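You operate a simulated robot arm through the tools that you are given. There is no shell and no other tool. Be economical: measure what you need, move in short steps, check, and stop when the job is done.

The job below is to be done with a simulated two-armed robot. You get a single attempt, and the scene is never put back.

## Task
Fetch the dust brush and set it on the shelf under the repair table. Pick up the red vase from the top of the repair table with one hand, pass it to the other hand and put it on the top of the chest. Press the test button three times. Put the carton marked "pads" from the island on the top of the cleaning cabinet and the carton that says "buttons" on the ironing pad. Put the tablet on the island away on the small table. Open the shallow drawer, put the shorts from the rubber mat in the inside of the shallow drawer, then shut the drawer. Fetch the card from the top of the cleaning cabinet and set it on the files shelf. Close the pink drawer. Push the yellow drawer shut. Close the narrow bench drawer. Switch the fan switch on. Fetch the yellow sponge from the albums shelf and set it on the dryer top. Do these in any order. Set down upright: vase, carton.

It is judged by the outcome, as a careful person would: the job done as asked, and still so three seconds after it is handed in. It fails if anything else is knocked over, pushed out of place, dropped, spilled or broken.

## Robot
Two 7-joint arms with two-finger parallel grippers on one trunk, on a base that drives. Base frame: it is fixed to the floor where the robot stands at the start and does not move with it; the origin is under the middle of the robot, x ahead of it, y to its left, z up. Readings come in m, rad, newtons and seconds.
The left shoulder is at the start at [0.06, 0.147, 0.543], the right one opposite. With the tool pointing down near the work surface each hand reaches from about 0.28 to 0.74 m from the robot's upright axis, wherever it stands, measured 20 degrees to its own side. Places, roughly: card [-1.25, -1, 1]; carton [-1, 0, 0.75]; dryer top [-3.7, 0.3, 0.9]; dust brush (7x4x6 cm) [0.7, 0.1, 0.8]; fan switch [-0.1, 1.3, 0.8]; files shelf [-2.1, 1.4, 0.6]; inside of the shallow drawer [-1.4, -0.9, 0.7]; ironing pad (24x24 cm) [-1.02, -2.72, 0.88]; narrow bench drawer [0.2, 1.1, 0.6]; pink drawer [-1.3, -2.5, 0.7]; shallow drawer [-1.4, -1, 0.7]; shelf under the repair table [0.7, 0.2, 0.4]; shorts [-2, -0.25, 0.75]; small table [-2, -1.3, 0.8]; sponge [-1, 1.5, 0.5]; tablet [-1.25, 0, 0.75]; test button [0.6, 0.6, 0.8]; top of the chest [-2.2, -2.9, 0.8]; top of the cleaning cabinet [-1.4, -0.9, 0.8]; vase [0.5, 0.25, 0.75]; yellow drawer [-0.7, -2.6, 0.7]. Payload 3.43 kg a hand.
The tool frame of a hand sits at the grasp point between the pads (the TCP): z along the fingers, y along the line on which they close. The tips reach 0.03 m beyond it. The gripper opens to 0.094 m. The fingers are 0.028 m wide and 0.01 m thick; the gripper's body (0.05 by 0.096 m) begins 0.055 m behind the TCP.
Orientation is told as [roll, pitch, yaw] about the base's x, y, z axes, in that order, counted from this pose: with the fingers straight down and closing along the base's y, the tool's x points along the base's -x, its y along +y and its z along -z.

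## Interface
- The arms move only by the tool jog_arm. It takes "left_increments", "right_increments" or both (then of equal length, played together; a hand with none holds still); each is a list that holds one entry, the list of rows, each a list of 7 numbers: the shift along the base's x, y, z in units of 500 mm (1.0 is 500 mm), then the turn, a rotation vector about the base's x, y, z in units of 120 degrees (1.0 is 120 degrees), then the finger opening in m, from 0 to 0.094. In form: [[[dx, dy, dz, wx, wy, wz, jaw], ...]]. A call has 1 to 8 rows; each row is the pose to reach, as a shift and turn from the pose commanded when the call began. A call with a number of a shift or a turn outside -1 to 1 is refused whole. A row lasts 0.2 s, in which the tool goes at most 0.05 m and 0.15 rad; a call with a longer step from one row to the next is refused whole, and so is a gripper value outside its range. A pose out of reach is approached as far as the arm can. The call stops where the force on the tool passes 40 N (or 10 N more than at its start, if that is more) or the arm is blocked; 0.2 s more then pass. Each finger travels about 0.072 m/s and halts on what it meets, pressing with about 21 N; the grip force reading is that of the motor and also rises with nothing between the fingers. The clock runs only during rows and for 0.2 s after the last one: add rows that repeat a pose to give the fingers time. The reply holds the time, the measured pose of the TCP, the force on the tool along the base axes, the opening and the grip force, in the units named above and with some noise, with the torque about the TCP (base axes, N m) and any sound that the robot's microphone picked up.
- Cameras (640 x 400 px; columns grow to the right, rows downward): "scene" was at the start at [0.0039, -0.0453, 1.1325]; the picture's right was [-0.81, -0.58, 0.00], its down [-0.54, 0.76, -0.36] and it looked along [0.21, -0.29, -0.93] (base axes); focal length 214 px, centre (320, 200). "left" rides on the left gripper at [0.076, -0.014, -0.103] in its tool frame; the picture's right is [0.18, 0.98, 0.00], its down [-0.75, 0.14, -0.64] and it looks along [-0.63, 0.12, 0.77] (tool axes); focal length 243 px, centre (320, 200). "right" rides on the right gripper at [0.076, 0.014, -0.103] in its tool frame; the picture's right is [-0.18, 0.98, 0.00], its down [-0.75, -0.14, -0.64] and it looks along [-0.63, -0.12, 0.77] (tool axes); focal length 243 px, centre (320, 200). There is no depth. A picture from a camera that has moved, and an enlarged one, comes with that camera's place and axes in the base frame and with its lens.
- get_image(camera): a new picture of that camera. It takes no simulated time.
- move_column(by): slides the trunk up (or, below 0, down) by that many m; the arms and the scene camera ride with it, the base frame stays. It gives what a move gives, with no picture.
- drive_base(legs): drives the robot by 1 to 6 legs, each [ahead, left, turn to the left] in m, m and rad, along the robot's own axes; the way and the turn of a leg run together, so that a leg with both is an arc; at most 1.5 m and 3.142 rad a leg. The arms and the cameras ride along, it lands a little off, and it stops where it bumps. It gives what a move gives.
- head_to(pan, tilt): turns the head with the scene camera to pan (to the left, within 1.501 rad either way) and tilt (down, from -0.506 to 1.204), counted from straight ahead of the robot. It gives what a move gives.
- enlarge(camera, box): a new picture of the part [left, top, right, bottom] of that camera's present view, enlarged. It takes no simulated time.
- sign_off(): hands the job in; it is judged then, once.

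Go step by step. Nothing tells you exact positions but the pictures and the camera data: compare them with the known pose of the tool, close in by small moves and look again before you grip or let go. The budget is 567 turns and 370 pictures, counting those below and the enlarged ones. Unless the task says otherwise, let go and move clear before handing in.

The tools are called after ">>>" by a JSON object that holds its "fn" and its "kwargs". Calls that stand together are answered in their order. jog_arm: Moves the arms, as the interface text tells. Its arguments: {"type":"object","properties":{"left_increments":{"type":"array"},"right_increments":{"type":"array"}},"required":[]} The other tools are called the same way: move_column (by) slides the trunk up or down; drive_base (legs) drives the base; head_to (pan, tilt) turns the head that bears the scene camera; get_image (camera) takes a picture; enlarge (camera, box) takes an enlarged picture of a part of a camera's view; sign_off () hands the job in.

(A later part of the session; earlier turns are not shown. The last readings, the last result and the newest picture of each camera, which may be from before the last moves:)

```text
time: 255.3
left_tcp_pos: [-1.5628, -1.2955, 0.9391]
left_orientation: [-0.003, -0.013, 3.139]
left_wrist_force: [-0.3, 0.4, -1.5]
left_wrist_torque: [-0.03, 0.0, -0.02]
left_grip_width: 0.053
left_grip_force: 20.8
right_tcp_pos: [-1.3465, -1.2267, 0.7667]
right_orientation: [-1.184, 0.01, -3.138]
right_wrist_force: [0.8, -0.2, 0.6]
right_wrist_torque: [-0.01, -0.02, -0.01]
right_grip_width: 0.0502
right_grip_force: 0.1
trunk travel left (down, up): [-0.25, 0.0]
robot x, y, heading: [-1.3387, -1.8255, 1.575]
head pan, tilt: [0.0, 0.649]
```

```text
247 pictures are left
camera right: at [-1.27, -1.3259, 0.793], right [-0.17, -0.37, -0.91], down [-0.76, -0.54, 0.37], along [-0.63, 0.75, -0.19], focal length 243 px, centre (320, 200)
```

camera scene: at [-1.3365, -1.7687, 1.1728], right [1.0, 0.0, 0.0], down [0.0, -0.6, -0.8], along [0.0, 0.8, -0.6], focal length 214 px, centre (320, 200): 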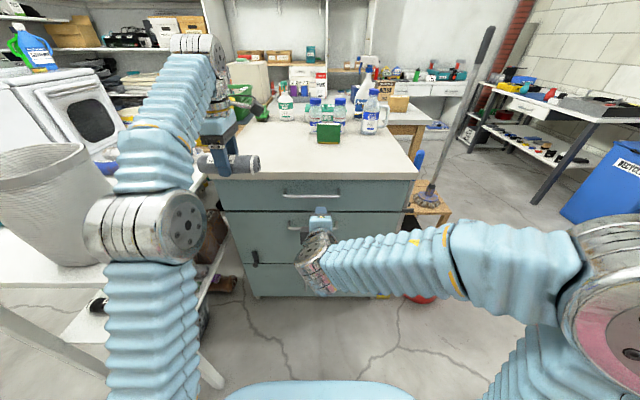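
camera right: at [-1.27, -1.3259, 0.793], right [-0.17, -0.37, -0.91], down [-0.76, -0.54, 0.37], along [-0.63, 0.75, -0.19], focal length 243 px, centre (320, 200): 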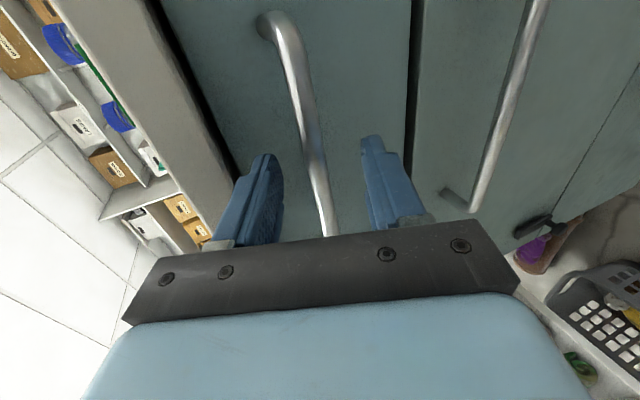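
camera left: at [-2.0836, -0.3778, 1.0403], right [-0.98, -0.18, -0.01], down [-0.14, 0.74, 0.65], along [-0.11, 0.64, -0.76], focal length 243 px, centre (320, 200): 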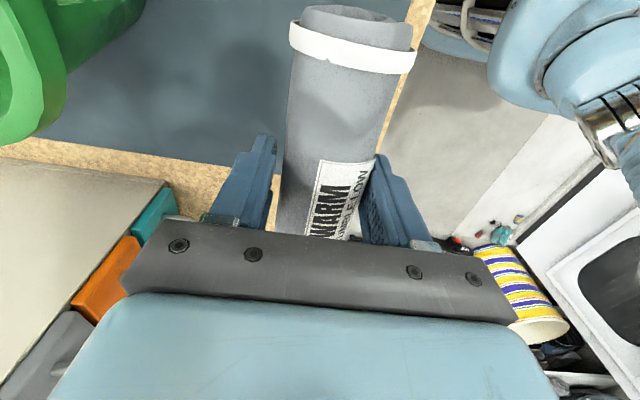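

The bar is between the fingers. Close, then pull straight back.

>>> {"fn": "jog_arm", "kwargs": {"right_increments": [[[0, 0.01, 0, 0, 0, 0, 0.02], [0, 0.01, 0, 0, 0, 0, 0.0], [0, 0.01, 0, 0, 0, 0, 0.0], [0, 0.01, 0, 0, 0, 0, 0.0]]]}}

>>> {"fn": "jog_arm", "kwargs": {"right_increments": [[[0, -0.04, 0, 0, 0, 0, 0.0], [0, -0.1, 0, 0, 0, 0, 0.0], [0, -0.16, 0, 0, 0, 0, 0.0], [0, -0.22, 0, 0, 0, 0, 0.0], [0, -0.28, 0, 0, 0, 0, 0.0]]]}}

>>> {"fn": "get_image", "kwargs": {"camera": "scene"}}

```text
time: 256.3
left_tcp_pos: [-1.5628, -1.2946, 0.9367]
left_orientation: [-0.003, -0.015, 3.138]
left_wrist_force: [0.3, 1.4, 0.1]
left_wrist_torque: [0.01, 0.02, -0.01]
left_grip_width: 0.0529
left_grip_force: 21.3
right_tcp_pos: [-1.3475, -1.2219, 0.7669]
right_orientation: [-1.184, 0.009, -3.138]
right_wrist_force: [-0.3, -3.3, -6.5]
right_wrist_torque: [-0.12, 1.05, -0.65]
right_grip_width: 0.0119
right_grip_force: 44.8
trunk travel left (down, up): [-0.25, 0.0]
robot x, y, heading: [-1.3409, -1.8279, 1.577]
head pan, tilt: [0.0, 0.649]
```

```text
time: 257.5
left_tcp_pos: [-1.5638, -1.2949, 0.9389]
left_orientation: [-0.003, -0.014, 3.138]
left_wrist_force: [0.0, 0.8, -0.4]
left_wrist_torque: [-0.02, 0.02, -0.05]
left_grip_width: 0.053
left_grip_force: 21.3
right_tcp_pos: [-1.3473, -1.3608, 0.7669]
right_orientation: [-1.181, 0.01, -3.138]
right_wrist_force: [1.6, -0.6, -14.7]
right_wrist_torque: [-0.19, 1.11, -0.18]
right_grip_width: 0.0117
right_grip_force: 45.3
trunk travel left (down, up): [-0.25, 0.0]
robot x, y, heading: [-1.3359, -1.8251, 1.578]
head pan, tilt: [0.0, 0.649]
```

```text
246 pictures are left
camera scene: at [-1.3364, -1.7677, 1.1726], right [1.0, 0.0, 0.0], down [0.0, -0.61, -0.8], along [0.0, 0.8, -0.61], focal length 214 px, centre (320, 200)
```

scene: 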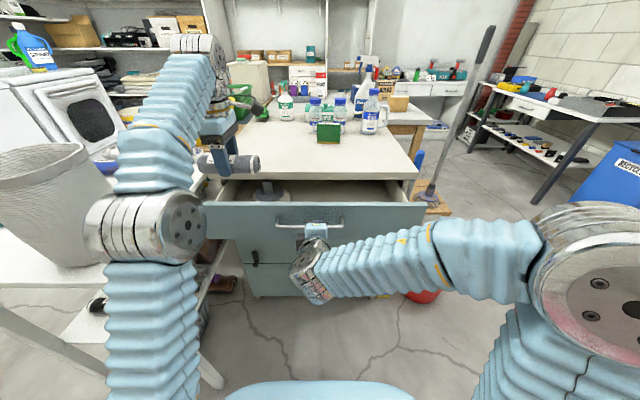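

The drawer opens. I'll pull it further by backing the base 0.1 m.

>>> {"fn": "drive_base", "kwargs": {"legs": [[-0.1, 0, 0]]}}

>>> {"fn": "get_image", "kwargs": {"camera": "scene"}}

>>> {"fn": "get_image", "kwargs": {"camera": "left"}}

```text
time: 258.6
left_tcp_pos: [-1.5634, -1.3943, 0.9382]
left_orientation: [-0.003, -0.014, 3.14]
left_wrist_force: [0.4, -0.7, -2.5]
left_wrist_torque: [0.01, -0.01, -0.01]
left_grip_width: 0.0528
left_grip_force: 21.4
right_tcp_pos: [-1.3473, -1.4607, 0.7653]
right_orientation: [-1.181, 0.01, -3.137]
right_wrist_force: [0.4, -1.7, -21.6]
right_wrist_torque: [-0.33, 0.83, -1.1]
right_grip_width: 0.0118
right_grip_force: 45.0
trunk travel left (down, up): [-0.25, 0.0]
robot x, y, heading: [-1.3378, -1.9248, 1.577]
head pan, tilt: [0.0, 0.649]
```

```text
245 pictures are left
camera scene: at [-1.3361, -1.8677, 1.1726], right [1.0, 0.01, 0.0], down [0.0, -0.61, -0.8], along [0.0, 0.8, -0.61], focal length 214 px, centre (320, 200)
```

scene: 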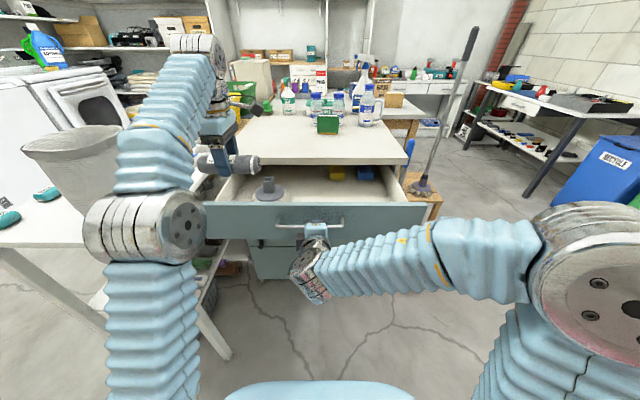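

```text
244 pictures are left
camera left: at [-1.4865, -1.3811, 1.0394], right [0.18, -0.98, -0.01], down [-0.74, -0.14, 0.65], along [-0.64, -0.11, -0.76], focal length 243 px, centre (320, 200)
```

left: 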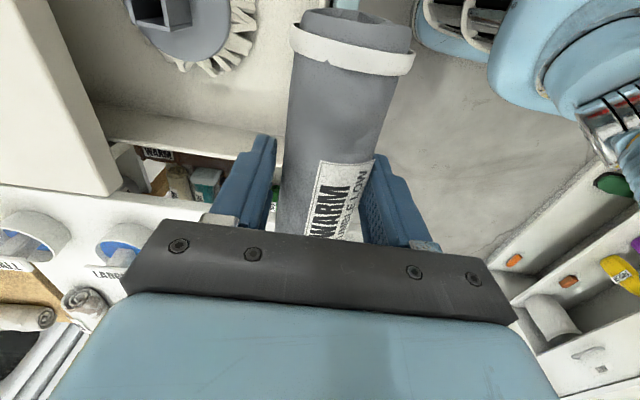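

The drawer is open about 0.24 m with free space in the middle. I'll let go of the handle, lower the right hand out of the way, and bring the shorts over the drawer.

>>> {"fn": "jog_arm", "kwargs": {"right_increments": [[[0, 0, 0, 0, 0, 0, 0.03], [0, -0.01, 0, 0, 0, 0, 0.05], [0, -0.06, 0, 0, 0, 0, 0.05], [0.06, -0.1, -0.04, 0, 0, 0, 0.05], [0.14, -0.1, -0.08, 0, 0, 0, 0.04], [0.22, -0.1, -0.12, 0, 0, 0, 0.02], [0.3, -0.1, -0.14, 0, 0, 0, 0.0]]]}}

>>> {"fn": "jog_arm", "kwargs": {"left_increments": [[[0.08, 0.02, 0, 0, 0, 0, 0.03], [0.16, 0.05, 0, 0, 0, 0, 0.03], [0.24, 0.09, 0, 0, 0, 0, 0.03], [0.32, 0.14, 0, 0, 0, 0, 0.03], [0.39, 0.19, -0.02, 0, 0, 0, 0.03], [0.4, 0.2, -0.08, 0, 0, 0, 0.03]]]}}

>>> {"fn": "get_image", "kwargs": {"camera": "left"}}

>>> {"fn": "get_image", "kwargs": {"camera": "scene"}}

```text
time: 260.2
left_tcp_pos: [-1.5628, -1.3961, 0.9381]
left_orientation: [-0.004, -0.014, 3.141]
left_wrist_force: [0.4, 0.1, -1.7]
left_wrist_torque: [-0.02, -0.03, -0.03]
left_grip_width: 0.0529
left_grip_force: 21.5
right_tcp_pos: [-1.2215, -1.4545, 0.7276]
right_orientation: [-1.182, 0.01, -3.138]
right_wrist_force: [0.1, 0.3, -0.6]
right_wrist_torque: [0.03, -0.01, -0.03]
right_grip_width: 0.0003
right_grip_force: 21.0
right hand out of reach, approached as far as the arm can: row 5, 6, 7
trunk travel left (down, up): [-0.25, 0.0]
robot x, y, heading: [-1.3347, -1.9254, 1.583]
head pan, tilt: [0.0, 0.649]
```

```text
time: 261.6
left_tcp_pos: [-1.3723, -1.3379, 0.8468]
left_orientation: [-0.002, -0.013, 3.141]
left_wrist_force: [-0.3, 0.8, -0.7]
left_wrist_torque: [-0.02, 0.01, -0.02]
left_grip_width: 0.0527
left_grip_force: 20.9
left hand out of reach, approached as far as the arm can: row 1, 2, 3, 4, 5, 6
right_tcp_pos: [-1.2193, -1.4547, 0.7256]
right_orientation: [-1.181, 0.01, -3.138]
right_wrist_force: [0.8, 0.1, -0.3]
right_wrist_torque: [0.01, -0.01, 0.02]
right_grip_width: 0.0
right_grip_force: 21.3
trunk travel left (down, up): [-0.25, 0.0]
robot x, y, heading: [-1.3381, -1.9261, 1.577]
head pan, tilt: [0.0, 0.649]
```

```text
243 pictures are left
camera left: at [-1.2948, -1.3246, 0.9493], right [0.18, -0.98, 0.0], down [-0.74, -0.14, 0.65], along [-0.64, -0.12, -0.76], focal length 243 px, centre (320, 200)
```

left: 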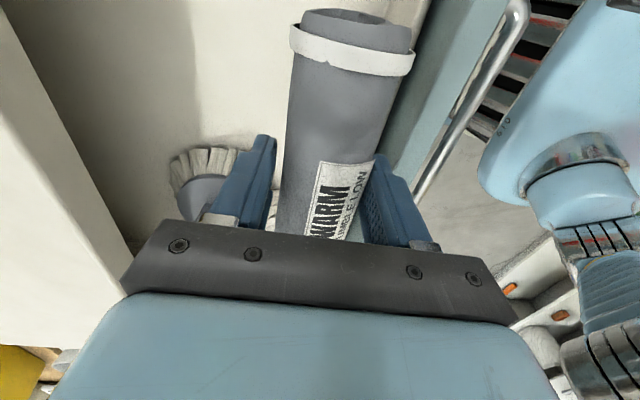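

```text
242 pictures are left
camera scene: at [-1.3355, -1.8673, 1.1726], right [1.0, 0.01, 0.0], down [0.0, -0.61, -0.8], along [0.0, 0.8, -0.61], focal length 214 px, centre (320, 200)
```

scene: 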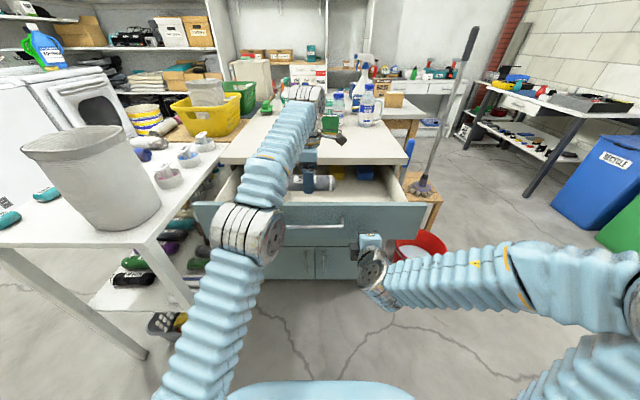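

The shorts are over the drawer. I'll shift slightly away from the round brush and lower until contact.

>>> {"fn": "jog_arm", "kwargs": {"left_increments": [[[0.05, 0.03, 0, 0, 0, 0, 0.03], [0.09, 0.05, -0.02, 0, 0, 0, 0.03], [0.09, 0.05, -0.06, 0, 0, 0, 0.03], [0.09, 0.05, -0.09, 0, 0, 0, 0.03], [0.09, 0.05, -0.11, 0, 0, 0, 0.03]]]}}

>>> {"fn": "get_image", "kwargs": {"camera": "left"}}

```text
time: 262.8
left_tcp_pos: [-1.3284, -1.3154, 0.7936]
left_orientation: [-0.002, -0.014, 3.138]
left_wrist_force: [-0.5, 0.5, -1.1]
left_wrist_torque: [0.01, 0.0, 0.0]
left_grip_width: 0.053
left_grip_force: 20.8
left hand out of reach, approached as far as the arm can: row 1, 2, 3, 4
right_tcp_pos: [-1.222, -1.4559, 0.7262]
right_orientation: [-1.182, 0.011, -3.139]
right_wrist_force: [0.3, -0.7, -0.2]
right_wrist_torque: [0.0, -0.01, 0.02]
right_grip_width: 0.0
right_grip_force: 21.3
trunk travel left (down, up): [-0.25, 0.0]
robot x, y, heading: [-1.3395, -1.9267, 1.574]
head pan, tilt: [0.0, 0.649]
```

```text
241 pictures are left
camera left: at [-1.2524, -1.3026, 0.8954], right [0.18, -0.98, -0.01], down [-0.75, -0.14, 0.65], along [-0.64, -0.11, -0.76], focal length 243 px, centre (320, 200)
```

left: 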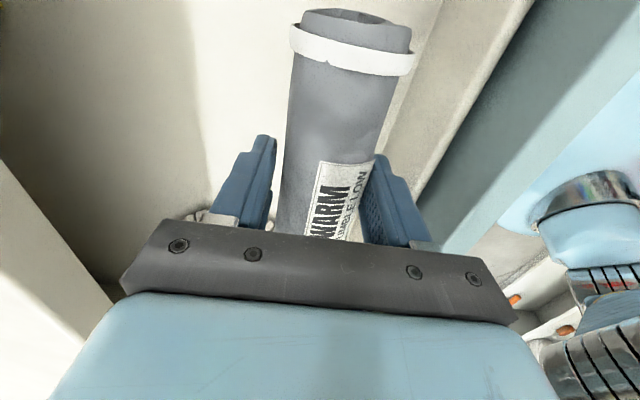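

>>> {"fn": "jog_arm", "kwargs": {"left_increments": [[[0, 0, -0.02, 0, 0, 0, 0.03], [0, 0, -0.03, 0, 0, 0, 0.03], [0, 0, -0.04, 0, 0, 0, 0.03], [0, 0, -0.05, 0, 0, 0, 0.03], [0, 0, -0.06, 0, 0, 0, 0.03], [0, 0, -0.07, 0, 0, 0, 0.03]]]}}

>>> {"fn": "get_image", "kwargs": {"camera": "left"}}

```text
time: 264.2
left_tcp_pos: [-1.3287, -1.3153, 0.7609]
left_orientation: [-0.006, -0.014, 3.141]
left_wrist_force: [0.4, 0.0, -1.6]
left_wrist_torque: [-0.05, 0.02, 0.01]
left_grip_width: 0.0529
left_grip_force: 21.4
right_tcp_pos: [-1.2212, -1.4553, 0.7265]
right_orientation: [-1.183, 0.01, -3.139]
right_wrist_force: [-0.3, 0.6, -0.1]
right_wrist_torque: [-0.01, 0.01, -0.01]
right_grip_width: 0.0
right_grip_force: 21.2
trunk travel left (down, up): [-0.25, 0.0]
robot x, y, heading: [-1.3351, -1.9244, 1.575]
head pan, tilt: [0.0, 0.649]
```

```text
240 pictures are left
camera left: at [-1.2523, -1.3014, 0.8615], right [0.18, -0.98, -0.01], down [-0.74, -0.14, 0.65], along [-0.64, -0.11, -0.76], focal length 243 px, centre (320, 200)
```

left: 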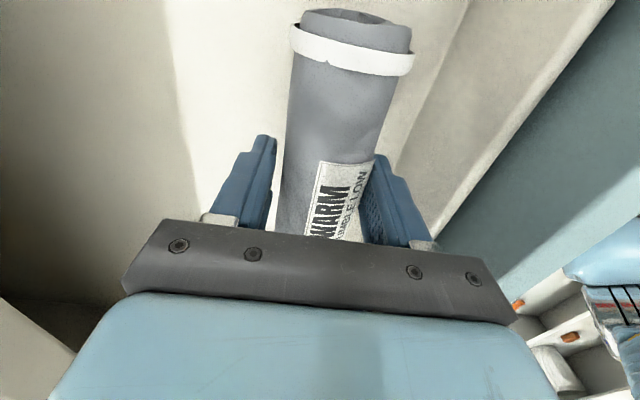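

>>> {"fn": "jog_arm", "kwargs": {"left_increments": [[[0, 0, -0.012, 0, 0, 0, 0.03], [0, 0, -0.024, 0, 0, 0, 0.03], [0, 0, -0.034, 0, 0, 0, 0.03], [0, 0, -0.044, 0, 0, 0, 0.03], [0, 0, -0.052, 0, 0, 0, 0.03], [0, 0, -0.06, 0, 0, 0, 0.03]]]}}

```text
time: 265.6
left_tcp_pos: [-1.329, -1.3148, 0.7304]
left_orientation: [-0.004, -0.014, 3.141]
left_wrist_force: [0.0, -1.1, -1.3]
left_wrist_torque: [0.01, 0.01, -0.02]
left_grip_width: 0.053
left_grip_force: 21.1
right_tcp_pos: [-1.2207, -1.4543, 0.7279]
right_orientation: [-1.182, 0.011, -3.137]
right_wrist_force: [0.3, -0.4, 0.2]
right_wrist_torque: [0.04, -0.05, 0.0]
right_grip_width: 0.0
right_grip_force: 21.1
trunk travel left (down, up): [-0.25, 0.0]
robot x, y, heading: [-1.3325, -1.9251, 1.579]
head pan, tilt: [0.0, 0.649]
```

>>> {"fn": "jog_arm", "kwargs": {"left_increments": [[[0, 0, -0.01, 0, 0, 0, 0.03], [0, 0, -0.018, 0, 0, 0, 0.03], [0, 0, -0.026, 0, 0, 0, 0.03], [0, 0, -0.034, 0, 0, 0, 0.03]]]}}

>>> {"fn": "get_image", "kwargs": {"camera": "left"}}

```text
time: 266.5
left_tcp_pos: [-1.3294, -1.3149, 0.7223]
left_orientation: [-0.017, -0.009, 3.138]
left_wrist_force: [-0.8, 1.2, 15.2]
left_wrist_torque: [-0.39, 0.2, -0.27]
left_grip_width: 0.0536
left_grip_force: 21.3
right_tcp_pos: [-1.2197, -1.4561, 0.7262]
right_orientation: [-1.182, 0.011, -3.138]
right_wrist_force: [0.2, 0.2, 0.2]
right_wrist_torque: [-0.03, -0.01, 0.01]
right_grip_width: 0.0
right_grip_force: 21.0
trunk travel left (down, up): [-0.25, 0.0]
robot x, y, heading: [-1.3363, -1.9259, 1.581]
head pan, tilt: [0.0, 0.649]
stopped in row 4 (left hand): the force on the tool passed its limit at 45 N (the readings are from after the stop); the commanded pose is now the measured one
```

```text
239 pictures are left
camera left: at [-1.2528, -1.3024, 0.8249], right [0.18, -0.98, -0.02], down [-0.75, -0.15, 0.65], along [-0.64, -0.1, -0.76], focal length 243 px, centre (320, 200)
```

left: 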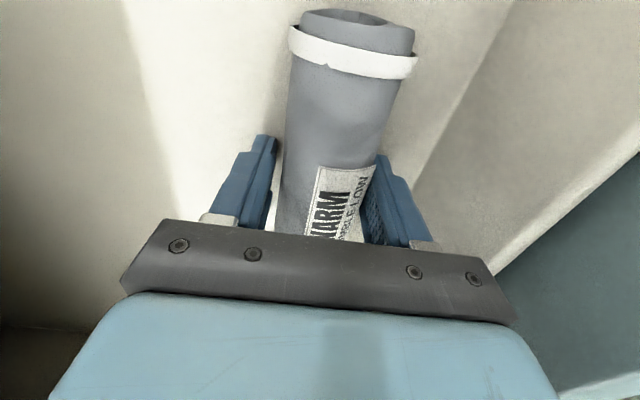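

The shorts touch the drawer bottom. Release and lift out.

>>> {"fn": "jog_arm", "kwargs": {"left_increments": [[[0, 0, 0.006, 0, 0, 0, 0.075], [0, 0, 0.006, 0, 0, 0, 0.08], [0, 0, 0.06, 0, 0, 0, 0.08], [0, 0, 0.14, 0, 0, 0, 0.08], [0, 0, 0.22, 0, 0, 0, 0.08], [0, -0.02, 0.3, 0, 0, 0, 0.08], [-0.06, -0.06, 0.38, 0, 0, 0, 0.08], [-0.14, -0.1, 0.4, 0, 0, 0, 0.08]]]}}

>>> {"fn": "jog_arm", "kwargs": {"left_increments": [[[-0.08, -0.04, 0.02, 0, 0, 0, 0.06], [-0.16, -0.08, 0.04, 0, 0, 0, 0.03], [-0.22, -0.1, 0.06, 0, 0, 0, 0.0]]]}}

>>> {"fn": "enlarge", "kwargs": {"camera": "scene", "box": [190, 130, 450, 290]}}

```text
refused: row 7 steps farther than a row can; nothing moved
```

```text
time: 267.2
left_tcp_pos: [-1.414, -1.3533, 0.7425]
left_orientation: [-0.028, -0.004, 3.141]
left_wrist_force: [-1.5, 5.0, 2.2]
left_wrist_torque: [-0.23, -0.02, -0.07]
left_grip_width: 0.0531
left_grip_force: 21.3
right_tcp_pos: [-1.22, -1.4577, 0.7269]
right_orientation: [-1.181, 0.012, -3.138]
right_wrist_force: [2.6, -4.5, 1.0]
right_wrist_torque: [0.06, -0.03, -0.12]
right_grip_width: 0.0
right_grip_force: 20.9
trunk travel left (down, up): [-0.25, 0.0]
robot x, y, heading: [-1.3336, -1.924, 1.578]
head pan, tilt: [0.0, 0.649]
stopped in row 3 (left hand): the force on the tool passed its limit at 63 N (the readings are from after the stop); the commanded pose is now the measured one
```

```text
2.46 times, centred on (320, 210) of scene
camera zoom: at [-1.3357, -1.8689, 1.1728], right [1.0, 0.0, 0.0], down [0.0, -0.6, -0.8], along [0.0, 0.8, -0.6], focal length 528 px, centre (320, 175)
```

zoom: 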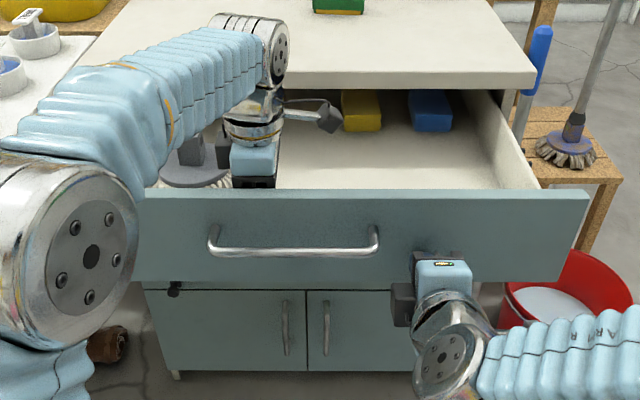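

One row was refused and the follow-up still ran, nudging the held shorts sideways inside the drawer. Nothing seems displaced; I'll move back to the free spot.

>>> {"fn": "jog_arm", "kwargs": {"left_increments": [[[0, 0.02, 0.02, 0, 0, 0, 0.03], [0.06, 0.05, 0.02, 0, 0, 0, 0.03], [0.12, 0.06, 0.02, 0, 0, 0, 0.03], [0.17, 0.07, 0.0, 0, 0, 0, 0.03], [0.17, 0.07, -0.02, 0, 0, 0, 0.03]]]}}

>>> {"fn": "get_image", "kwargs": {"camera": "left"}}

```text
time: 268.4
left_tcp_pos: [-1.3278, -1.3197, 0.7324]
left_orientation: [-0.024, -0.004, 3.14]
left_wrist_force: [-1.9, -0.4, -1.1]
left_wrist_torque: [0.02, 0.06, 0.0]
left_grip_width: 0.0529
left_grip_force: 21.2
right_tcp_pos: [-1.2207, -1.4574, 0.7268]
right_orientation: [-1.181, 0.009, -3.136]
right_wrist_force: [0.0, 0.8, -0.8]
right_wrist_torque: [0.0, -0.01, 0.02]
right_grip_width: 0.0001
right_grip_force: 20.9
trunk travel left (down, up): [-0.25, 0.0]
robot x, y, heading: [-1.3353, -1.928, 1.576]
head pan, tilt: [0.0, 0.649]
```

```text
237 pictures are left
camera left: at [-1.2527, -1.3082, 0.8353], right [0.18, -0.98, -0.03], down [-0.75, -0.16, 0.64], along [-0.63, -0.1, -0.77], focal length 243 px, centre (320, 200)
```

left: 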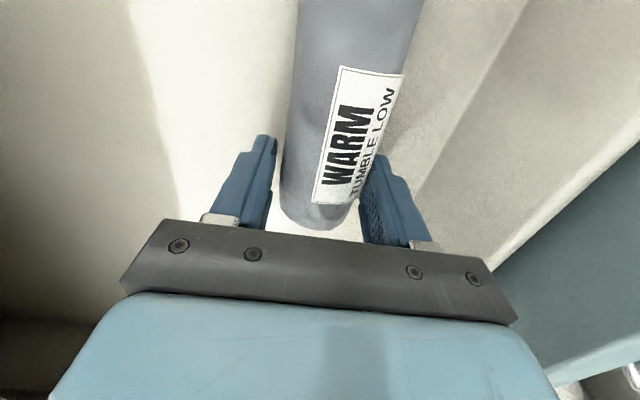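

The roll slid a bit in the grip but is in the drawer. Lower slightly and release.

>>> {"fn": "jog_arm", "kwargs": {"left_increments": [[[0, 0, -0.008, 0, 0, 0, 0.03], [0, 0, -0.016, 0, 0, 0, 0.03], [0, 0, -0.016, 0, 0, 0, 0.075], [0, 0, -0.01, 0, 0, 0, 0.08], [0, 0, -0.01, 0, 0, 0, 0.08]]]}}

>>> {"fn": "jog_arm", "kwargs": {"left_increments": [[[0, 0, 0.06, 0, 0, 0, 0.08], [0, 0, 0.14, 0, 0, 0, 0.08], [0, 0, 0.22, 0, 0, 0, 0.08], [0, 0, 0.3, 0, 0, 0, 0.08], [0, -0.02, 0.36, 0, 0, 0, 0.08]]]}}

>>> {"fn": "get_image", "kwargs": {"camera": "left"}}

```text
time: 269.6
left_tcp_pos: [-1.33, -1.32, 0.7269]
left_orientation: [-0.024, -0.003, 3.139]
left_wrist_force: [0.2, -0.3, 0.1]
left_wrist_torque: [0.0, 0.0, 0.02]
left_grip_width: 0.0801
left_grip_force: 0.1
right_tcp_pos: [-1.2215, -1.4578, 0.7273]
right_orientation: [-1.182, 0.012, -3.133]
right_wrist_force: [0.7, -0.1, 0.6]
right_wrist_torque: [-0.02, -0.04, 0.0]
right_grip_width: 0.0
right_grip_force: 21.1
trunk travel left (down, up): [-0.25, 0.0]
robot x, y, heading: [-1.3394, -1.924, 1.575]
head pan, tilt: [0.0, 0.649]
```

```text
time: 270.8
left_tcp_pos: [-1.3433, -1.3607, 0.8725]
left_orientation: [-0.024, -0.003, 3.14]
left_wrist_force: [0.0, -0.5, -0.2]
left_wrist_torque: [-0.02, -0.03, 0.0]
left_grip_width: 0.0802
left_grip_force: 0.1
left hand out of reach, approached as far as the arm can: row 3, 4, 5
right_tcp_pos: [-1.2217, -1.4579, 0.7262]
right_orientation: [-1.18, 0.013, -3.135]
right_wrist_force: [-1.0, -0.7, -0.1]
right_wrist_torque: [-0.02, -0.05, -0.02]
right_grip_width: 0.0001
right_grip_force: 20.8
trunk travel left (down, up): [-0.25, 0.0]
robot x, y, heading: [-1.3373, -1.9231, 1.573]
head pan, tilt: [0.0, 0.649]
```

```text
236 pictures are left
camera left: at [-1.2671, -1.3481, 0.9748], right [0.18, -0.98, -0.03], down [-0.75, -0.16, 0.64], along [-0.63, -0.1, -0.77], focal length 243 px, centre (320, 200)
```

left: 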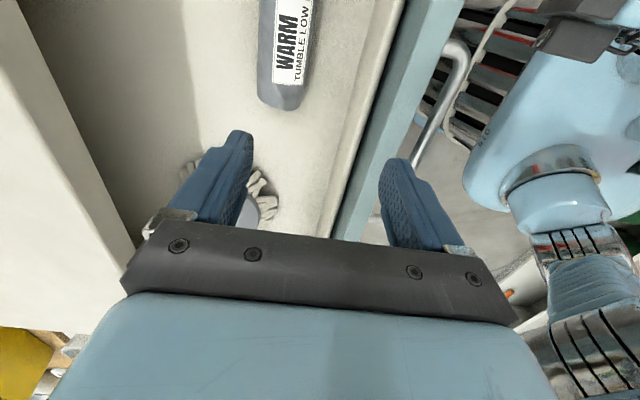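

The shorts are in the drawer. I'll move the left hand aside.

>>> {"fn": "jog_arm", "kwargs": {"left_increments": [[[-0.08, -0.02, 0.02, 0, 0, 0, 0.06], [-0.17, -0.04, 0.05, 0, 0, 0, 0.03], [-0.26, -0.06, 0.08, 0, 0, 0, 0.0], [-0.35, -0.06, 0.11, 0, 0, 0, 0.0], [-0.43, -0.06, 0.13, 0, 0, 0, 0.0]]]}}

>>> {"fn": "enlarge", "kwargs": {"camera": "scene", "box": [190, 130, 450, 290]}}

```text
time: 272.0
left_tcp_pos: [-1.5568, -1.3892, 0.9366]
left_orientation: [-0.025, -0.004, 3.14]
left_wrist_force: [0.4, -0.8, -0.5]
left_wrist_torque: [-0.03, 0.01, 0.0]
left_grip_width: 0.0
left_grip_force: 20.8
right_tcp_pos: [-1.2208, -1.4575, 0.7258]
right_orientation: [-1.181, 0.009, -3.135]
right_wrist_force: [-0.8, -0.4, 0.3]
right_wrist_torque: [0.0, 0.0, 0.0]
right_grip_width: 0.0
right_grip_force: 20.6
trunk travel left (down, up): [-0.25, 0.0]
robot x, y, heading: [-1.3342, -1.9254, 1.572]
head pan, tilt: [0.0, 0.649]
```

```text
2.46 times, centred on (320, 210) of scene
camera zoom: at [-1.3357, -1.8689, 1.1728], right [1.0, 0.0, 0.0], down [0.0, -0.6, -0.8], along [0.0, 0.8, -0.6], focal length 528 px, centre (320, 175)
```

zoom: 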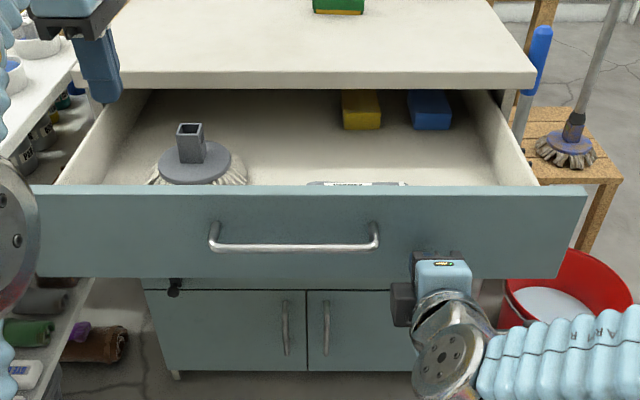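

I'll push the drawer shut with the right fingertips, using the arm.

>>> {"fn": "jog_arm", "kwargs": {"right_increments": [[[0, 0.05, 0.0, 0, 0, 0, 0.0], [0, 0.12, 0.0, 0, 0, 0, 0.0], [0, 0.19, 0.0, 0, 0, 0, 0.0], [0, 0.26, 0.0, 0, 0, 0, 0.0], [0, 0.32, 0.0, 0, 0, 0, 0.0], [0, 0.38, 0.0, 0, 0, 0, 0.0]]]}}

>>> {"fn": "get_image", "kwargs": {"camera": "scene"}}

```text
time: 273.4
left_tcp_pos: [-1.5561, -1.3893, 0.9369]
left_orientation: [-0.029, -0.003, 3.139]
left_wrist_force: [0.0, 1.1, 0.3]
left_wrist_torque: [0.0, 0.01, -0.02]
left_grip_width: 0.0
left_grip_force: 21.2
right_tcp_pos: [-1.2198, -1.2671, 0.7289]
right_orientation: [-1.182, 0.012, -3.134]
right_wrist_force: [0.0, -0.5, 0.5]
right_wrist_torque: [-0.01, -0.01, -0.02]
right_grip_width: 0.0
right_grip_force: 21.5
trunk travel left (down, up): [-0.25, 0.0]
robot x, y, heading: [-1.3385, -1.9261, 1.575]
head pan, tilt: [0.0, 0.649]
```

```text
234 pictures are left
camera scene: at [-1.3359, -1.869, 1.1728], right [1.0, 0.0, 0.0], down [0.0, -0.6, -0.8], along [0.0, 0.8, -0.6], focal length 214 px, centre (320, 200)
```

scene: 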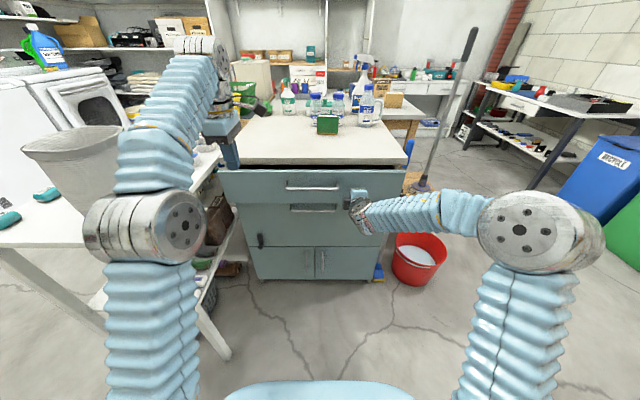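

>>> {"fn": "jog_arm", "kwargs": {"right_increments": [[[0, 0.04, 0.0, 0, 0, 0, 0.0], [0, 0.08, 0.0, 0, 0, 0, 0.0], [0, 0.11, 0.0, 0, 0, 0, 0.0], [0, 0.14, 0.0, 0, 0, 0, 0.0]]]}}

>>> {"fn": "enlarge", "kwargs": {"camera": "scene", "box": [200, 140, 440, 290]}}

```text
time: 274.6
left_tcp_pos: [-1.5549, -1.3919, 0.938]
left_orientation: [-0.028, -0.003, 3.14]
left_wrist_force: [0.2, -0.2, 0.1]
left_wrist_torque: [0.02, -0.01, 0.05]
left_grip_width: 0.0
left_grip_force: 20.7
right_tcp_pos: [-1.2224, -1.2019, 0.7244]
right_orientation: [-1.178, 0.009, -3.134]
right_wrist_force: [3.8, -25.8, 6.7]
right_wrist_torque: [0.12, -0.02, -0.25]
right_grip_width: 0.0
right_grip_force: 21.1
trunk travel left (down, up): [-0.25, 0.0]
robot x, y, heading: [-1.3346, -1.9262, 1.576]
head pan, tilt: [0.0, 0.649]
stopped in row 4 (right hand): the force on the tool passed its limit at 47 N (the readings are from after the stop); the commanded pose is now the measured one
```

```text
2.67 times, centred on (320, 215) of scene
camera zoom: at [-1.3356, -1.872, 1.1731], right [1.0, 0.0, 0.0], down [0.0, -0.6, -0.8], along [0.0, 0.8, -0.6], focal length 572 px, centre (320, 160)
```

zoom: 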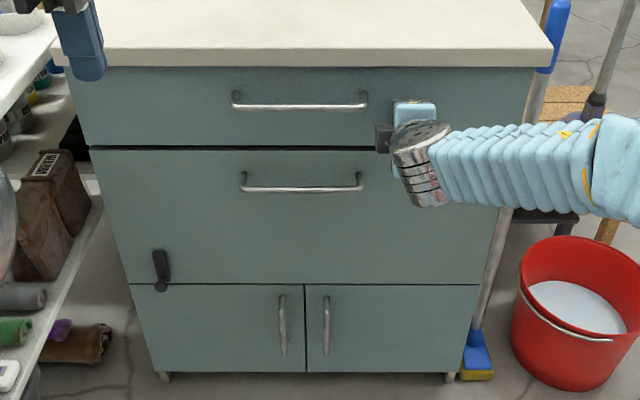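

The drawer is shut with the shorts inside. I'll retract the right hand and look at the cabinet top for the card.

>>> {"fn": "jog_arm", "kwargs": {"right_increments": [[[0, -0.06, 0.0, 0, 0, 0, 0.0], [0, -0.15, 0.0, 0, 0, 0, 0.0], [0, -0.24, 0.0, 0, 0, 0, 0.0], [0, -0.32, 0.02, 0, 0, 0, 0.0], [0, -0.38, 0.05, 0, 0, 0, 0.0]]]}}

>>> {"fn": "enlarge", "kwargs": {"camera": "scene", "box": [220, 70, 420, 195]}}

```text
time: 275.8
left_tcp_pos: [-1.5554, -1.3889, 0.9358]
left_orientation: [-0.025, -0.004, 3.139]
left_wrist_force: [0.2, 0.8, 0.0]
left_wrist_torque: [-0.03, -0.01, -0.01]
left_grip_width: 0.0001
left_grip_force: 21.2
right_tcp_pos: [-1.2218, -1.3898, 0.7485]
right_orientation: [-1.175, 0.011, -3.135]
right_wrist_force: [-0.5, -0.2, -0.3]
right_wrist_torque: [0.01, 0.0, 0.02]
right_grip_width: 0.0
right_grip_force: 20.9
trunk travel left (down, up): [-0.25, 0.0]
robot x, y, heading: [-1.3376, -1.9302, 1.576]
head pan, tilt: [0.0, 0.649]
```

```text
3.20 times, centred on (320, 132) of scene
camera zoom: at [-1.3358, -1.8692, 1.1728], right [1.0, 0.0, 0.0], down [0.0, -0.6, -0.8], along [0.0, 0.8, -0.6], focal length 686 px, centre (320, 416)
```

zoom: 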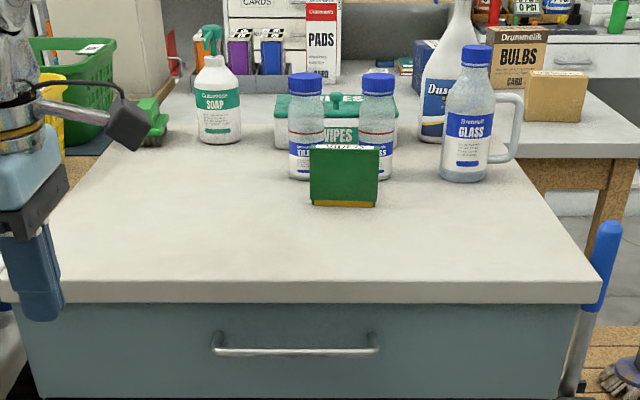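

The drawer task is done. The card is the green upright piece at about (-1.30, -0.96). I'll tuck the left arm (away from the wire bin) and straighten the right hand to pick it from above.

>>> {"fn": "jog_arm", "kwargs": {"left_increments": [[[0.02, -0.02, 0, 0, 0, -0.07, 0.0], [0.04, -0.03, 0, 0, 0, -0.14, 0.0], [0.06, -0.05, 0, 0, 0, -0.21, 0.0], [0.08, -0.06, 0, 0, 0, -0.28, 0.0], [0.1, -0.08, 0, 0, 0, -0.35, 0.0], [0.12, -0.09, 0, 0, 0, -0.42, 0.0], [0.14, -0.1, 0, 0, 0, -0.49, 0.0], [0.16, -0.12, 0, 0, 0, -0.56, 0.0]]]}}

>>> {"fn": "jog_arm", "kwargs": {"left_increments": [[[0, 0, 0, 0, 0, -0.06, 0.0], [0, 0, 0, 0, 0, -0.12, 0.0], [0, 0, 0, 0, 0, -0.19, 0.0]]]}}

>>> {"fn": "jog_arm", "kwargs": {"right_increments": [[[0, -0.02, 0.06, -0.07, 0, 0, 0.02], [0, -0.04, 0.12, -0.14, 0, 0, 0.04], [0, -0.04, 0.18, -0.21, 0, 0, 0.05], [0, -0.03, 0.24, -0.28, 0, 0, 0.06], [0, -0.02, 0.3, -0.35, 0, 0, 0.06], [0, 0, 0.36, -0.42, 0, 0, 0.06], [0, 0, 0.4, -0.49, 0, 0, 0.06], [0, 0, 0.42, -0.56, 0, 0, 0.06]]]}}

>>> {"fn": "get_image", "kwargs": {"camera": "scene"}}

```text
time: 277.6
left_tcp_pos: [-1.4739, -1.4494, 0.9368]
left_orientation: [-0.025, -0.004, 1.965]
left_wrist_force: [0.2, 0.5, 0.7]
left_wrist_torque: [-0.03, -0.01, 0.01]
left_grip_width: 0.0003
left_grip_force: 20.4
right_tcp_pos: [-1.2207, -1.3891, 0.7491]
right_orientation: [-1.177, 0.011, -3.136]
right_wrist_force: [0.7, -0.2, -0.7]
right_wrist_torque: [-0.01, -0.02, 0.01]
right_grip_width: 0.0
right_grip_force: 20.2
trunk travel left (down, up): [-0.25, 0.0]
robot x, y, heading: [-1.3356, -1.9287, 1.57]
head pan, tilt: [0.0, 0.649]
```

```text
time: 278.4
left_tcp_pos: [-1.4742, -1.4497, 0.9365]
left_orientation: [-0.025, -0.003, 1.568]
left_wrist_force: [0.0, 0.0, 0.3]
left_wrist_torque: [-0.03, -0.01, 0.01]
left_grip_width: 0.0002
left_grip_force: 21.3
right_tcp_pos: [-1.2216, -1.3899, 0.7487]
right_orientation: [-1.177, 0.009, -3.136]
right_wrist_force: [-0.3, -0.3, 0.5]
right_wrist_torque: [0.0, 0.01, 0.0]
right_grip_width: 0.0001
right_grip_force: 21.1
trunk travel left (down, up): [-0.25, 0.0]
robot x, y, heading: [-1.3359, -1.9263, 1.574]
head pan, tilt: [0.0, 0.649]
```

```text
time: 280.2
left_tcp_pos: [-1.474, -1.4496, 0.9367]
left_orientation: [-0.026, -0.003, 1.569]
left_wrist_force: [0.2, 0.5, -0.4]
left_wrist_torque: [0.02, 0.03, -0.03]
left_grip_width: 0.0
left_grip_force: 21.2
right_tcp_pos: [-1.2226, -1.3907, 0.9423]
right_orientation: [-0.06, 0.007, -3.124]
right_wrist_force: [0.1, -0.1, 1.1]
right_wrist_torque: [0.0, 0.02, 0.01]
right_grip_width: 0.06
right_grip_force: 0.0
right hand out of reach, approached as far as the arm can: row 8
trunk travel left (down, up): [-0.25, 0.0]
robot x, y, heading: [-1.3351, -1.9266, 1.571]
head pan, tilt: [0.0, 0.649]
```

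```text
231 pictures are left
camera scene: at [-1.3354, -1.8697, 1.1728], right [1.0, 0.0, 0.0], down [0.0, -0.6, -0.8], along [0.0, 0.8, -0.6], focal length 214 px, centre (320, 200)
```

scene: 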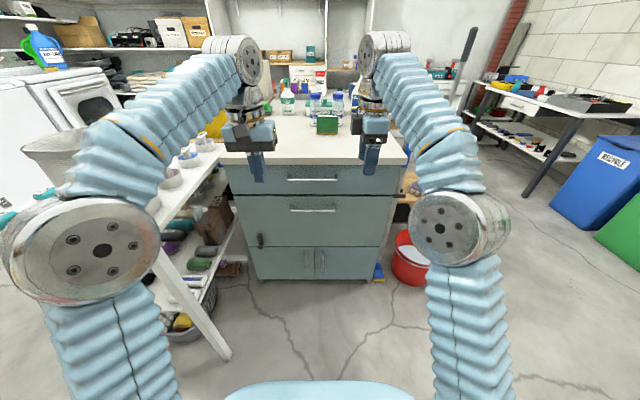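

>>> {"fn": "drive_base", "kwargs": {"legs": [[0, -0.035, 0], [0.3, 0, 0]]}}

>>> {"fn": "get_image", "kwargs": {"camera": "scene"}}

>>> {"fn": "get_image", "kwargs": {"camera": "right"}}

```text
time: 282.7
left_tcp_pos: [-1.4413, -1.1504, 0.936]
left_orientation: [-0.025, -0.003, 1.57]
left_wrist_force: [0.8, -0.9, 0.2]
left_wrist_torque: [-0.01, -0.01, 0.0]
left_grip_width: 0.0
left_grip_force: 21.1
right_tcp_pos: [-1.1909, -1.0908, 0.943]
right_orientation: [-0.061, 0.006, -3.125]
right_wrist_force: [0.1, -0.5, 0.2]
right_wrist_torque: [0.02, -0.01, 0.0]
right_grip_width: 0.0599
right_grip_force: 0.0
trunk travel left (down, up): [-0.25, 0.0]
robot x, y, heading: [-1.3023, -1.6277, 1.574]
head pan, tilt: [0.0, 0.649]
```

```text
230 pictures are left
camera scene: at [-1.3021, -1.5698, 1.1728], right [1.0, 0.01, 0.0], down [0.0, -0.6, -0.8], along [0.0, 0.8, -0.6], focal length 214 px, centre (320, 200)
```

scene: 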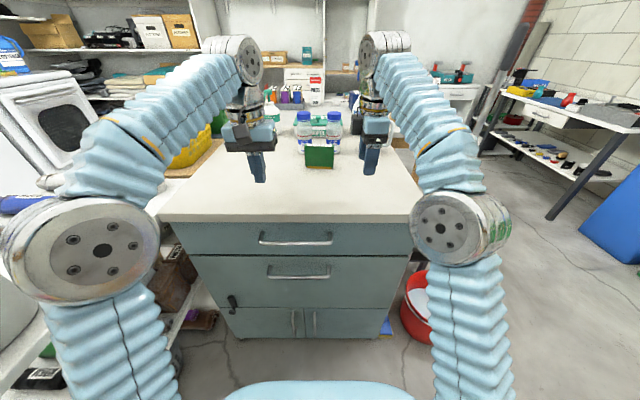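

```text
229 pictures are left
camera right: at [-1.114, -1.1095, 1.0454], right [-0.17, -0.98, -0.06], down [-0.76, 0.09, 0.64], along [-0.63, 0.15, -0.76], focal length 243 px, centre (320, 200)
```

right: 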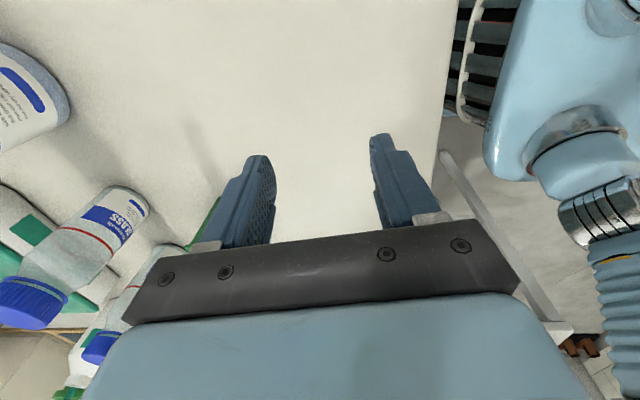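

>>> {"fn": "enlarge", "kwargs": {"camera": "scene", "box": [272, 100, 368, 180]}}

```text
5.00 times, centred on (320, 140) of scene
camera zoom: at [-1.3021, -1.5698, 1.1728], right [1.0, 0.01, 0.0], down [0.0, -0.6, -0.8], along [0.0, 0.8, -0.6], focal length 1072 px, centre (320, 500)
```

zoom: 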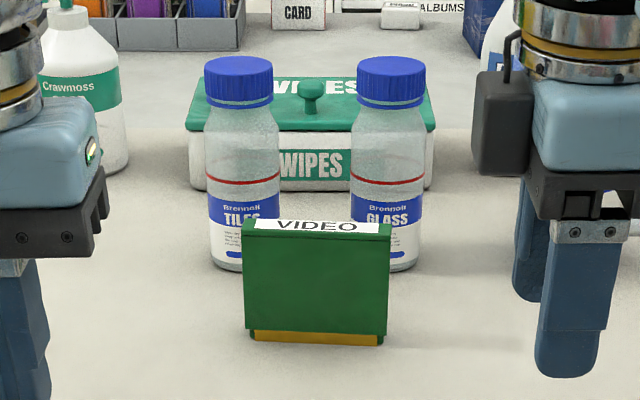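

The card stands upright, 2.5 cm thick, centred near (-1.305, -0.953). I'll drive in a bit more, lower beside it, then slide sideways to straddle it.

>>> {"fn": "drive_base", "kwargs": {"legs": [[0.1, 0, 0]]}}

>>> {"fn": "jog_arm", "kwargs": {"right_increments": [[[0, 0.02, -0.03, -0.01, 0, 0, 0.06], [0, 0.05, -0.06, -0.02, 0, 0, 0.06], [0, 0.075, -0.09, -0.03, 0, 0, 0.06]]]}}

>>> {"fn": "get_image", "kwargs": {"camera": "right"}}

```text
time: 283.8
left_tcp_pos: [-1.442, -1.0497, 0.9368]
left_orientation: [-0.026, -0.003, 1.571]
left_wrist_force: [0.8, 0.3, -0.7]
left_wrist_torque: [0.01, 0.03, 0.03]
left_grip_width: 0.0001
left_grip_force: 20.8
right_tcp_pos: [-1.1918, -0.9892, 0.9434]
right_orientation: [-0.062, 0.006, -3.122]
right_wrist_force: [0.3, -0.8, -0.4]
right_wrist_torque: [0.01, 0.01, 0.0]
right_grip_width: 0.0599
right_grip_force: 0.1
trunk travel left (down, up): [-0.25, 0.0]
robot x, y, heading: [-1.3008, -1.5245, 1.576]
head pan, tilt: [0.0, 0.649]
```

```text
time: 284.6
left_tcp_pos: [-1.4422, -1.0492, 0.9369]
left_orientation: [-0.026, -0.003, 1.57]
left_wrist_force: [0.8, 0.5, -0.4]
left_wrist_torque: [0.02, 0.06, 0.01]
left_grip_width: 0.0
left_grip_force: 20.9
right_tcp_pos: [-1.1907, -0.9532, 0.8951]
right_orientation: [0.003, 0.005, -3.122]
right_wrist_force: [-0.3, 0.0, -0.5]
right_wrist_torque: [0.0, 0.01, 0.01]
right_grip_width: 0.0599
right_grip_force: 0.0
trunk travel left (down, up): [-0.25, 0.0]
robot x, y, heading: [-1.3064, -1.5249, 1.576]
head pan, tilt: [0.0, 0.649]
```

```text
227 pictures are left
camera right: at [-1.1143, -0.9657, 1.0], right [-0.16, -0.99, 0.0], down [-0.76, 0.13, 0.64], along [-0.63, 0.1, -0.77], focal length 243 px, centre (320, 200)
```

right: 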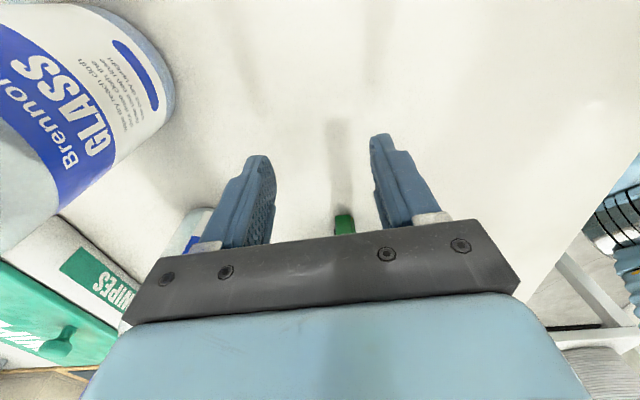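

The card is in line between the fingers. Sliding sideways, then gripping.

>>> {"fn": "jog_arm", "kwargs": {"right_increments": [[[-0.06, 0, 0, 0, 0, 0, 0.06], [-0.12, 0, 0, 0, 0, 0, 0.06], [-0.18, 0, 0, 0, 0, 0, 0.06], [-0.225, 0, 0, 0, 0, 0, 0.06]]]}}

>>> {"fn": "get_image", "kwargs": {"camera": "right"}}

>>> {"fn": "enlarge", "kwargs": {"camera": "scene", "box": [240, 110, 400, 210]}}

```text
time: 285.6
left_tcp_pos: [-1.4444, -1.0486, 0.9362]
left_orientation: [-0.026, -0.004, 1.574]
left_wrist_force: [-0.1, -0.3, 1.0]
left_wrist_torque: [0.01, -0.01, -0.02]
left_grip_width: 0.0
left_grip_force: 21.1
right_tcp_pos: [-1.3005, -0.9687, 0.8755]
right_orientation: [0.004, 0.004, -3.123]
right_wrist_force: [-0.2, 0.0, 0.0]
right_wrist_torque: [0.03, -0.03, -0.01]
right_grip_width: 0.06
right_grip_force: 0.1
right hand out of reach, approached as far as the arm can: row 1, 2, 3, 4
trunk travel left (down, up): [-0.25, 0.0]
robot x, y, heading: [-1.3027, -1.5295, 1.575]
head pan, tilt: [0.0, 0.649]
```

```text
226 pictures are left
camera right: at [-1.2235, -0.9814, 0.9785], right [-0.17, -0.99, 0.0], down [-0.76, 0.13, 0.64], along [-0.63, 0.1, -0.77], focal length 243 px, centre (320, 200)
```

right: 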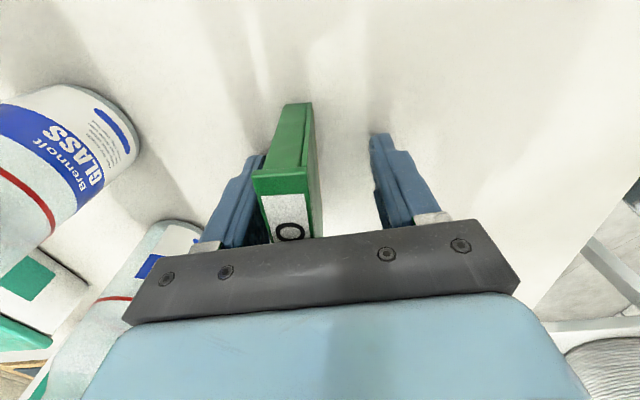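

```text
4.00 times, centred on (320, 160) of scene
camera zoom: at [-1.3034, -1.4686, 1.1728], right [1.0, 0.01, 0.0], down [0.0, -0.6, -0.8], along [0.0, 0.8, -0.6], focal length 858 px, centre (320, 360)
```

zoom: 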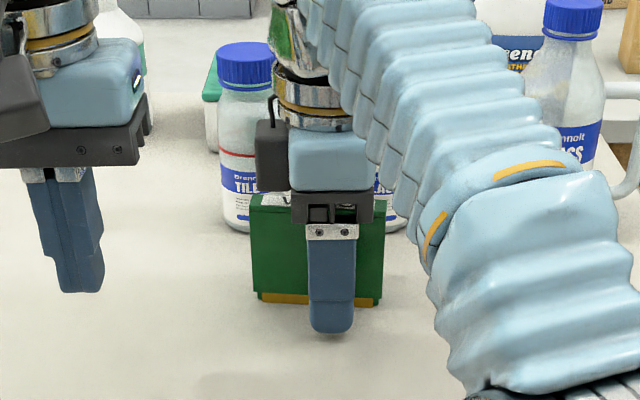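

The card is straddled. Closing on it and lifting.

>>> {"fn": "jog_arm", "kwargs": {"right_increments": [[[0, 0.01, 0.004, 0, 0, 0, 0.03], [0, 0.01, 0.004, 0, 0, 0, 0.015], [0, 0.01, 0.004, 0, 0, 0, 0.01], [0, 0.01, 0.004, 0, 0, 0, 0.01]]]}}

>>> {"fn": "get_image", "kwargs": {"camera": "right"}}

```text
time: 286.6
left_tcp_pos: [-1.4433, -1.0483, 0.9373]
left_orientation: [-0.026, -0.004, 1.571]
left_wrist_force: [0.4, -0.4, 0.2]
left_wrist_torque: [-0.02, -0.02, -0.02]
left_grip_width: 0.0002
left_grip_force: 21.1
right_tcp_pos: [-1.2988, -0.9642, 0.8768]
right_orientation: [0.001, 0.003, -3.123]
right_wrist_force: [-0.4, -0.3, 0.6]
right_wrist_torque: [-0.02, -0.01, 0.0]
right_grip_width: 0.0222
right_grip_force: 21.6
trunk travel left (down, up): [-0.25, 0.0]
robot x, y, heading: [-1.3051, -1.526, 1.579]
head pan, tilt: [0.0, 0.649]
```

```text
224 pictures are left
camera right: at [-1.222, -0.9774, 0.9797], right [-0.17, -0.99, 0.0], down [-0.76, 0.13, 0.64], along [-0.63, 0.11, -0.77], focal length 243 px, centre (320, 200)
```

right: 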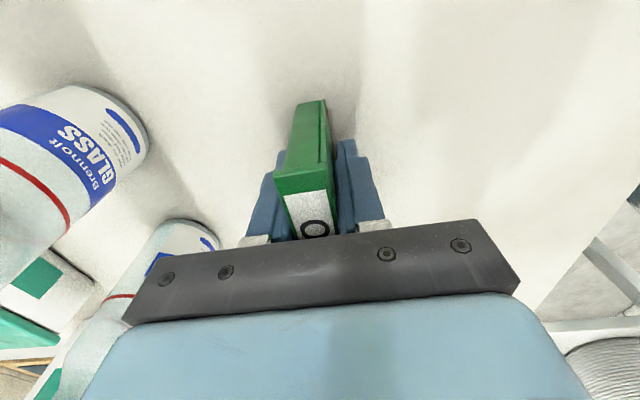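

Gripped. To place it upright on the files shelf I'll re-grip it end-on: first move it to the front of the cabinet top, turned 90°.

>>> {"fn": "jog_arm", "kwargs": {"right_increments": [[[0, -0.01, 0.02, 0, 0, 0, 0.01], [0, -0.05, 0.05, 0, 0, 0, 0.01], [0.01, -0.11, 0.08, 0, 0, 0, 0.01], [0.03, -0.17, 0.1, 0, 0, 0.06, 0.01], [0.06, -0.22, 0.1, 0, 0, 0.13, 0.01], [0.09, -0.25, 0.1, 0, 0, 0.2, 0.01], [0.1, -0.25, 0.1, 0, 0, 0.27, 0.01], [0.1, -0.25, 0.1, 0, 0, 0.34, 0.01]]]}}

>>> {"fn": "jog_arm", "kwargs": {"right_increments": [[[0, 0, 0, 0, 0, 0.07, 0.01], [0, 0, 0, 0, 0, 0.14, 0.01], [0, 0, 0, 0, 0, 0.21, 0.01], [0, 0, 0, 0, 0, 0.28, 0.01], [0, 0, 0, 0, 0, 0.35, 0.01], [0, 0, 0, 0, 0, 0.4, 0.01]]]}}

>>> {"fn": "get_image", "kwargs": {"camera": "scene"}}

```text
time: 288.4
left_tcp_pos: [-1.4422, -1.0489, 0.9365]
left_orientation: [-0.026, -0.004, 1.571]
left_wrist_force: [0.0, -0.3, 0.2]
left_wrist_torque: [0.0, 0.04, -0.02]
left_grip_width: 0.0
left_grip_force: 21.1
right_tcp_pos: [-1.2483, -1.0883, 0.9273]
right_orientation: [0.001, 0.005, -2.407]
right_wrist_force: [-1.0, 0.7, -1.4]
right_wrist_torque: [0.01, -0.03, -0.04]
right_grip_width: 0.0219
right_grip_force: 21.0
right hand out of reach, approached as far as the arm can: row 1
trunk travel left (down, up): [-0.25, 0.0]
robot x, y, heading: [-1.3027, -1.5228, 1.579]
head pan, tilt: [0.0, 0.649]
```

```text
time: 289.8
left_tcp_pos: [-1.4433, -1.0489, 0.9362]
left_orientation: [-0.026, -0.003, 1.57]
left_wrist_force: [0.6, 0.3, 0.5]
left_wrist_torque: [0.04, -0.04, 0.01]
left_grip_width: 0.0
left_grip_force: 21.0
right_tcp_pos: [-1.2491, -1.0898, 0.9275]
right_orientation: [0.001, 0.006, -1.569]
right_wrist_force: [-0.2, -0.1, -1.2]
right_wrist_torque: [0.04, -0.04, 0.01]
right_grip_width: 0.022
right_grip_force: 21.2
trunk travel left (down, up): [-0.25, 0.0]
robot x, y, heading: [-1.3024, -1.5261, 1.576]
head pan, tilt: [0.0, 0.649]
```

```text
223 pictures are left
camera scene: at [-1.3026, -1.4688, 1.1728], right [1.0, 0.01, 0.0], down [0.0, -0.6, -0.8], along [0.0, 0.8, -0.6], focal length 214 px, centre (320, 200)
```

scene: 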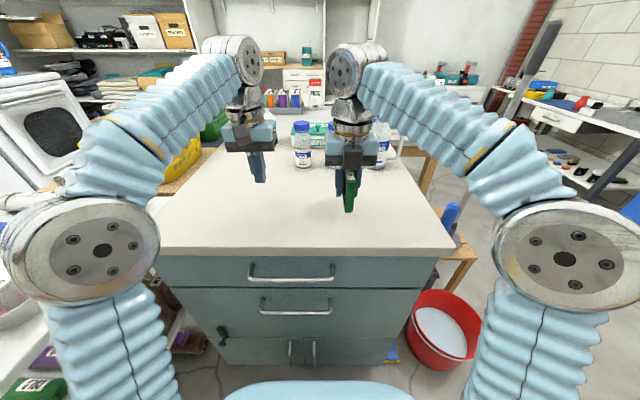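

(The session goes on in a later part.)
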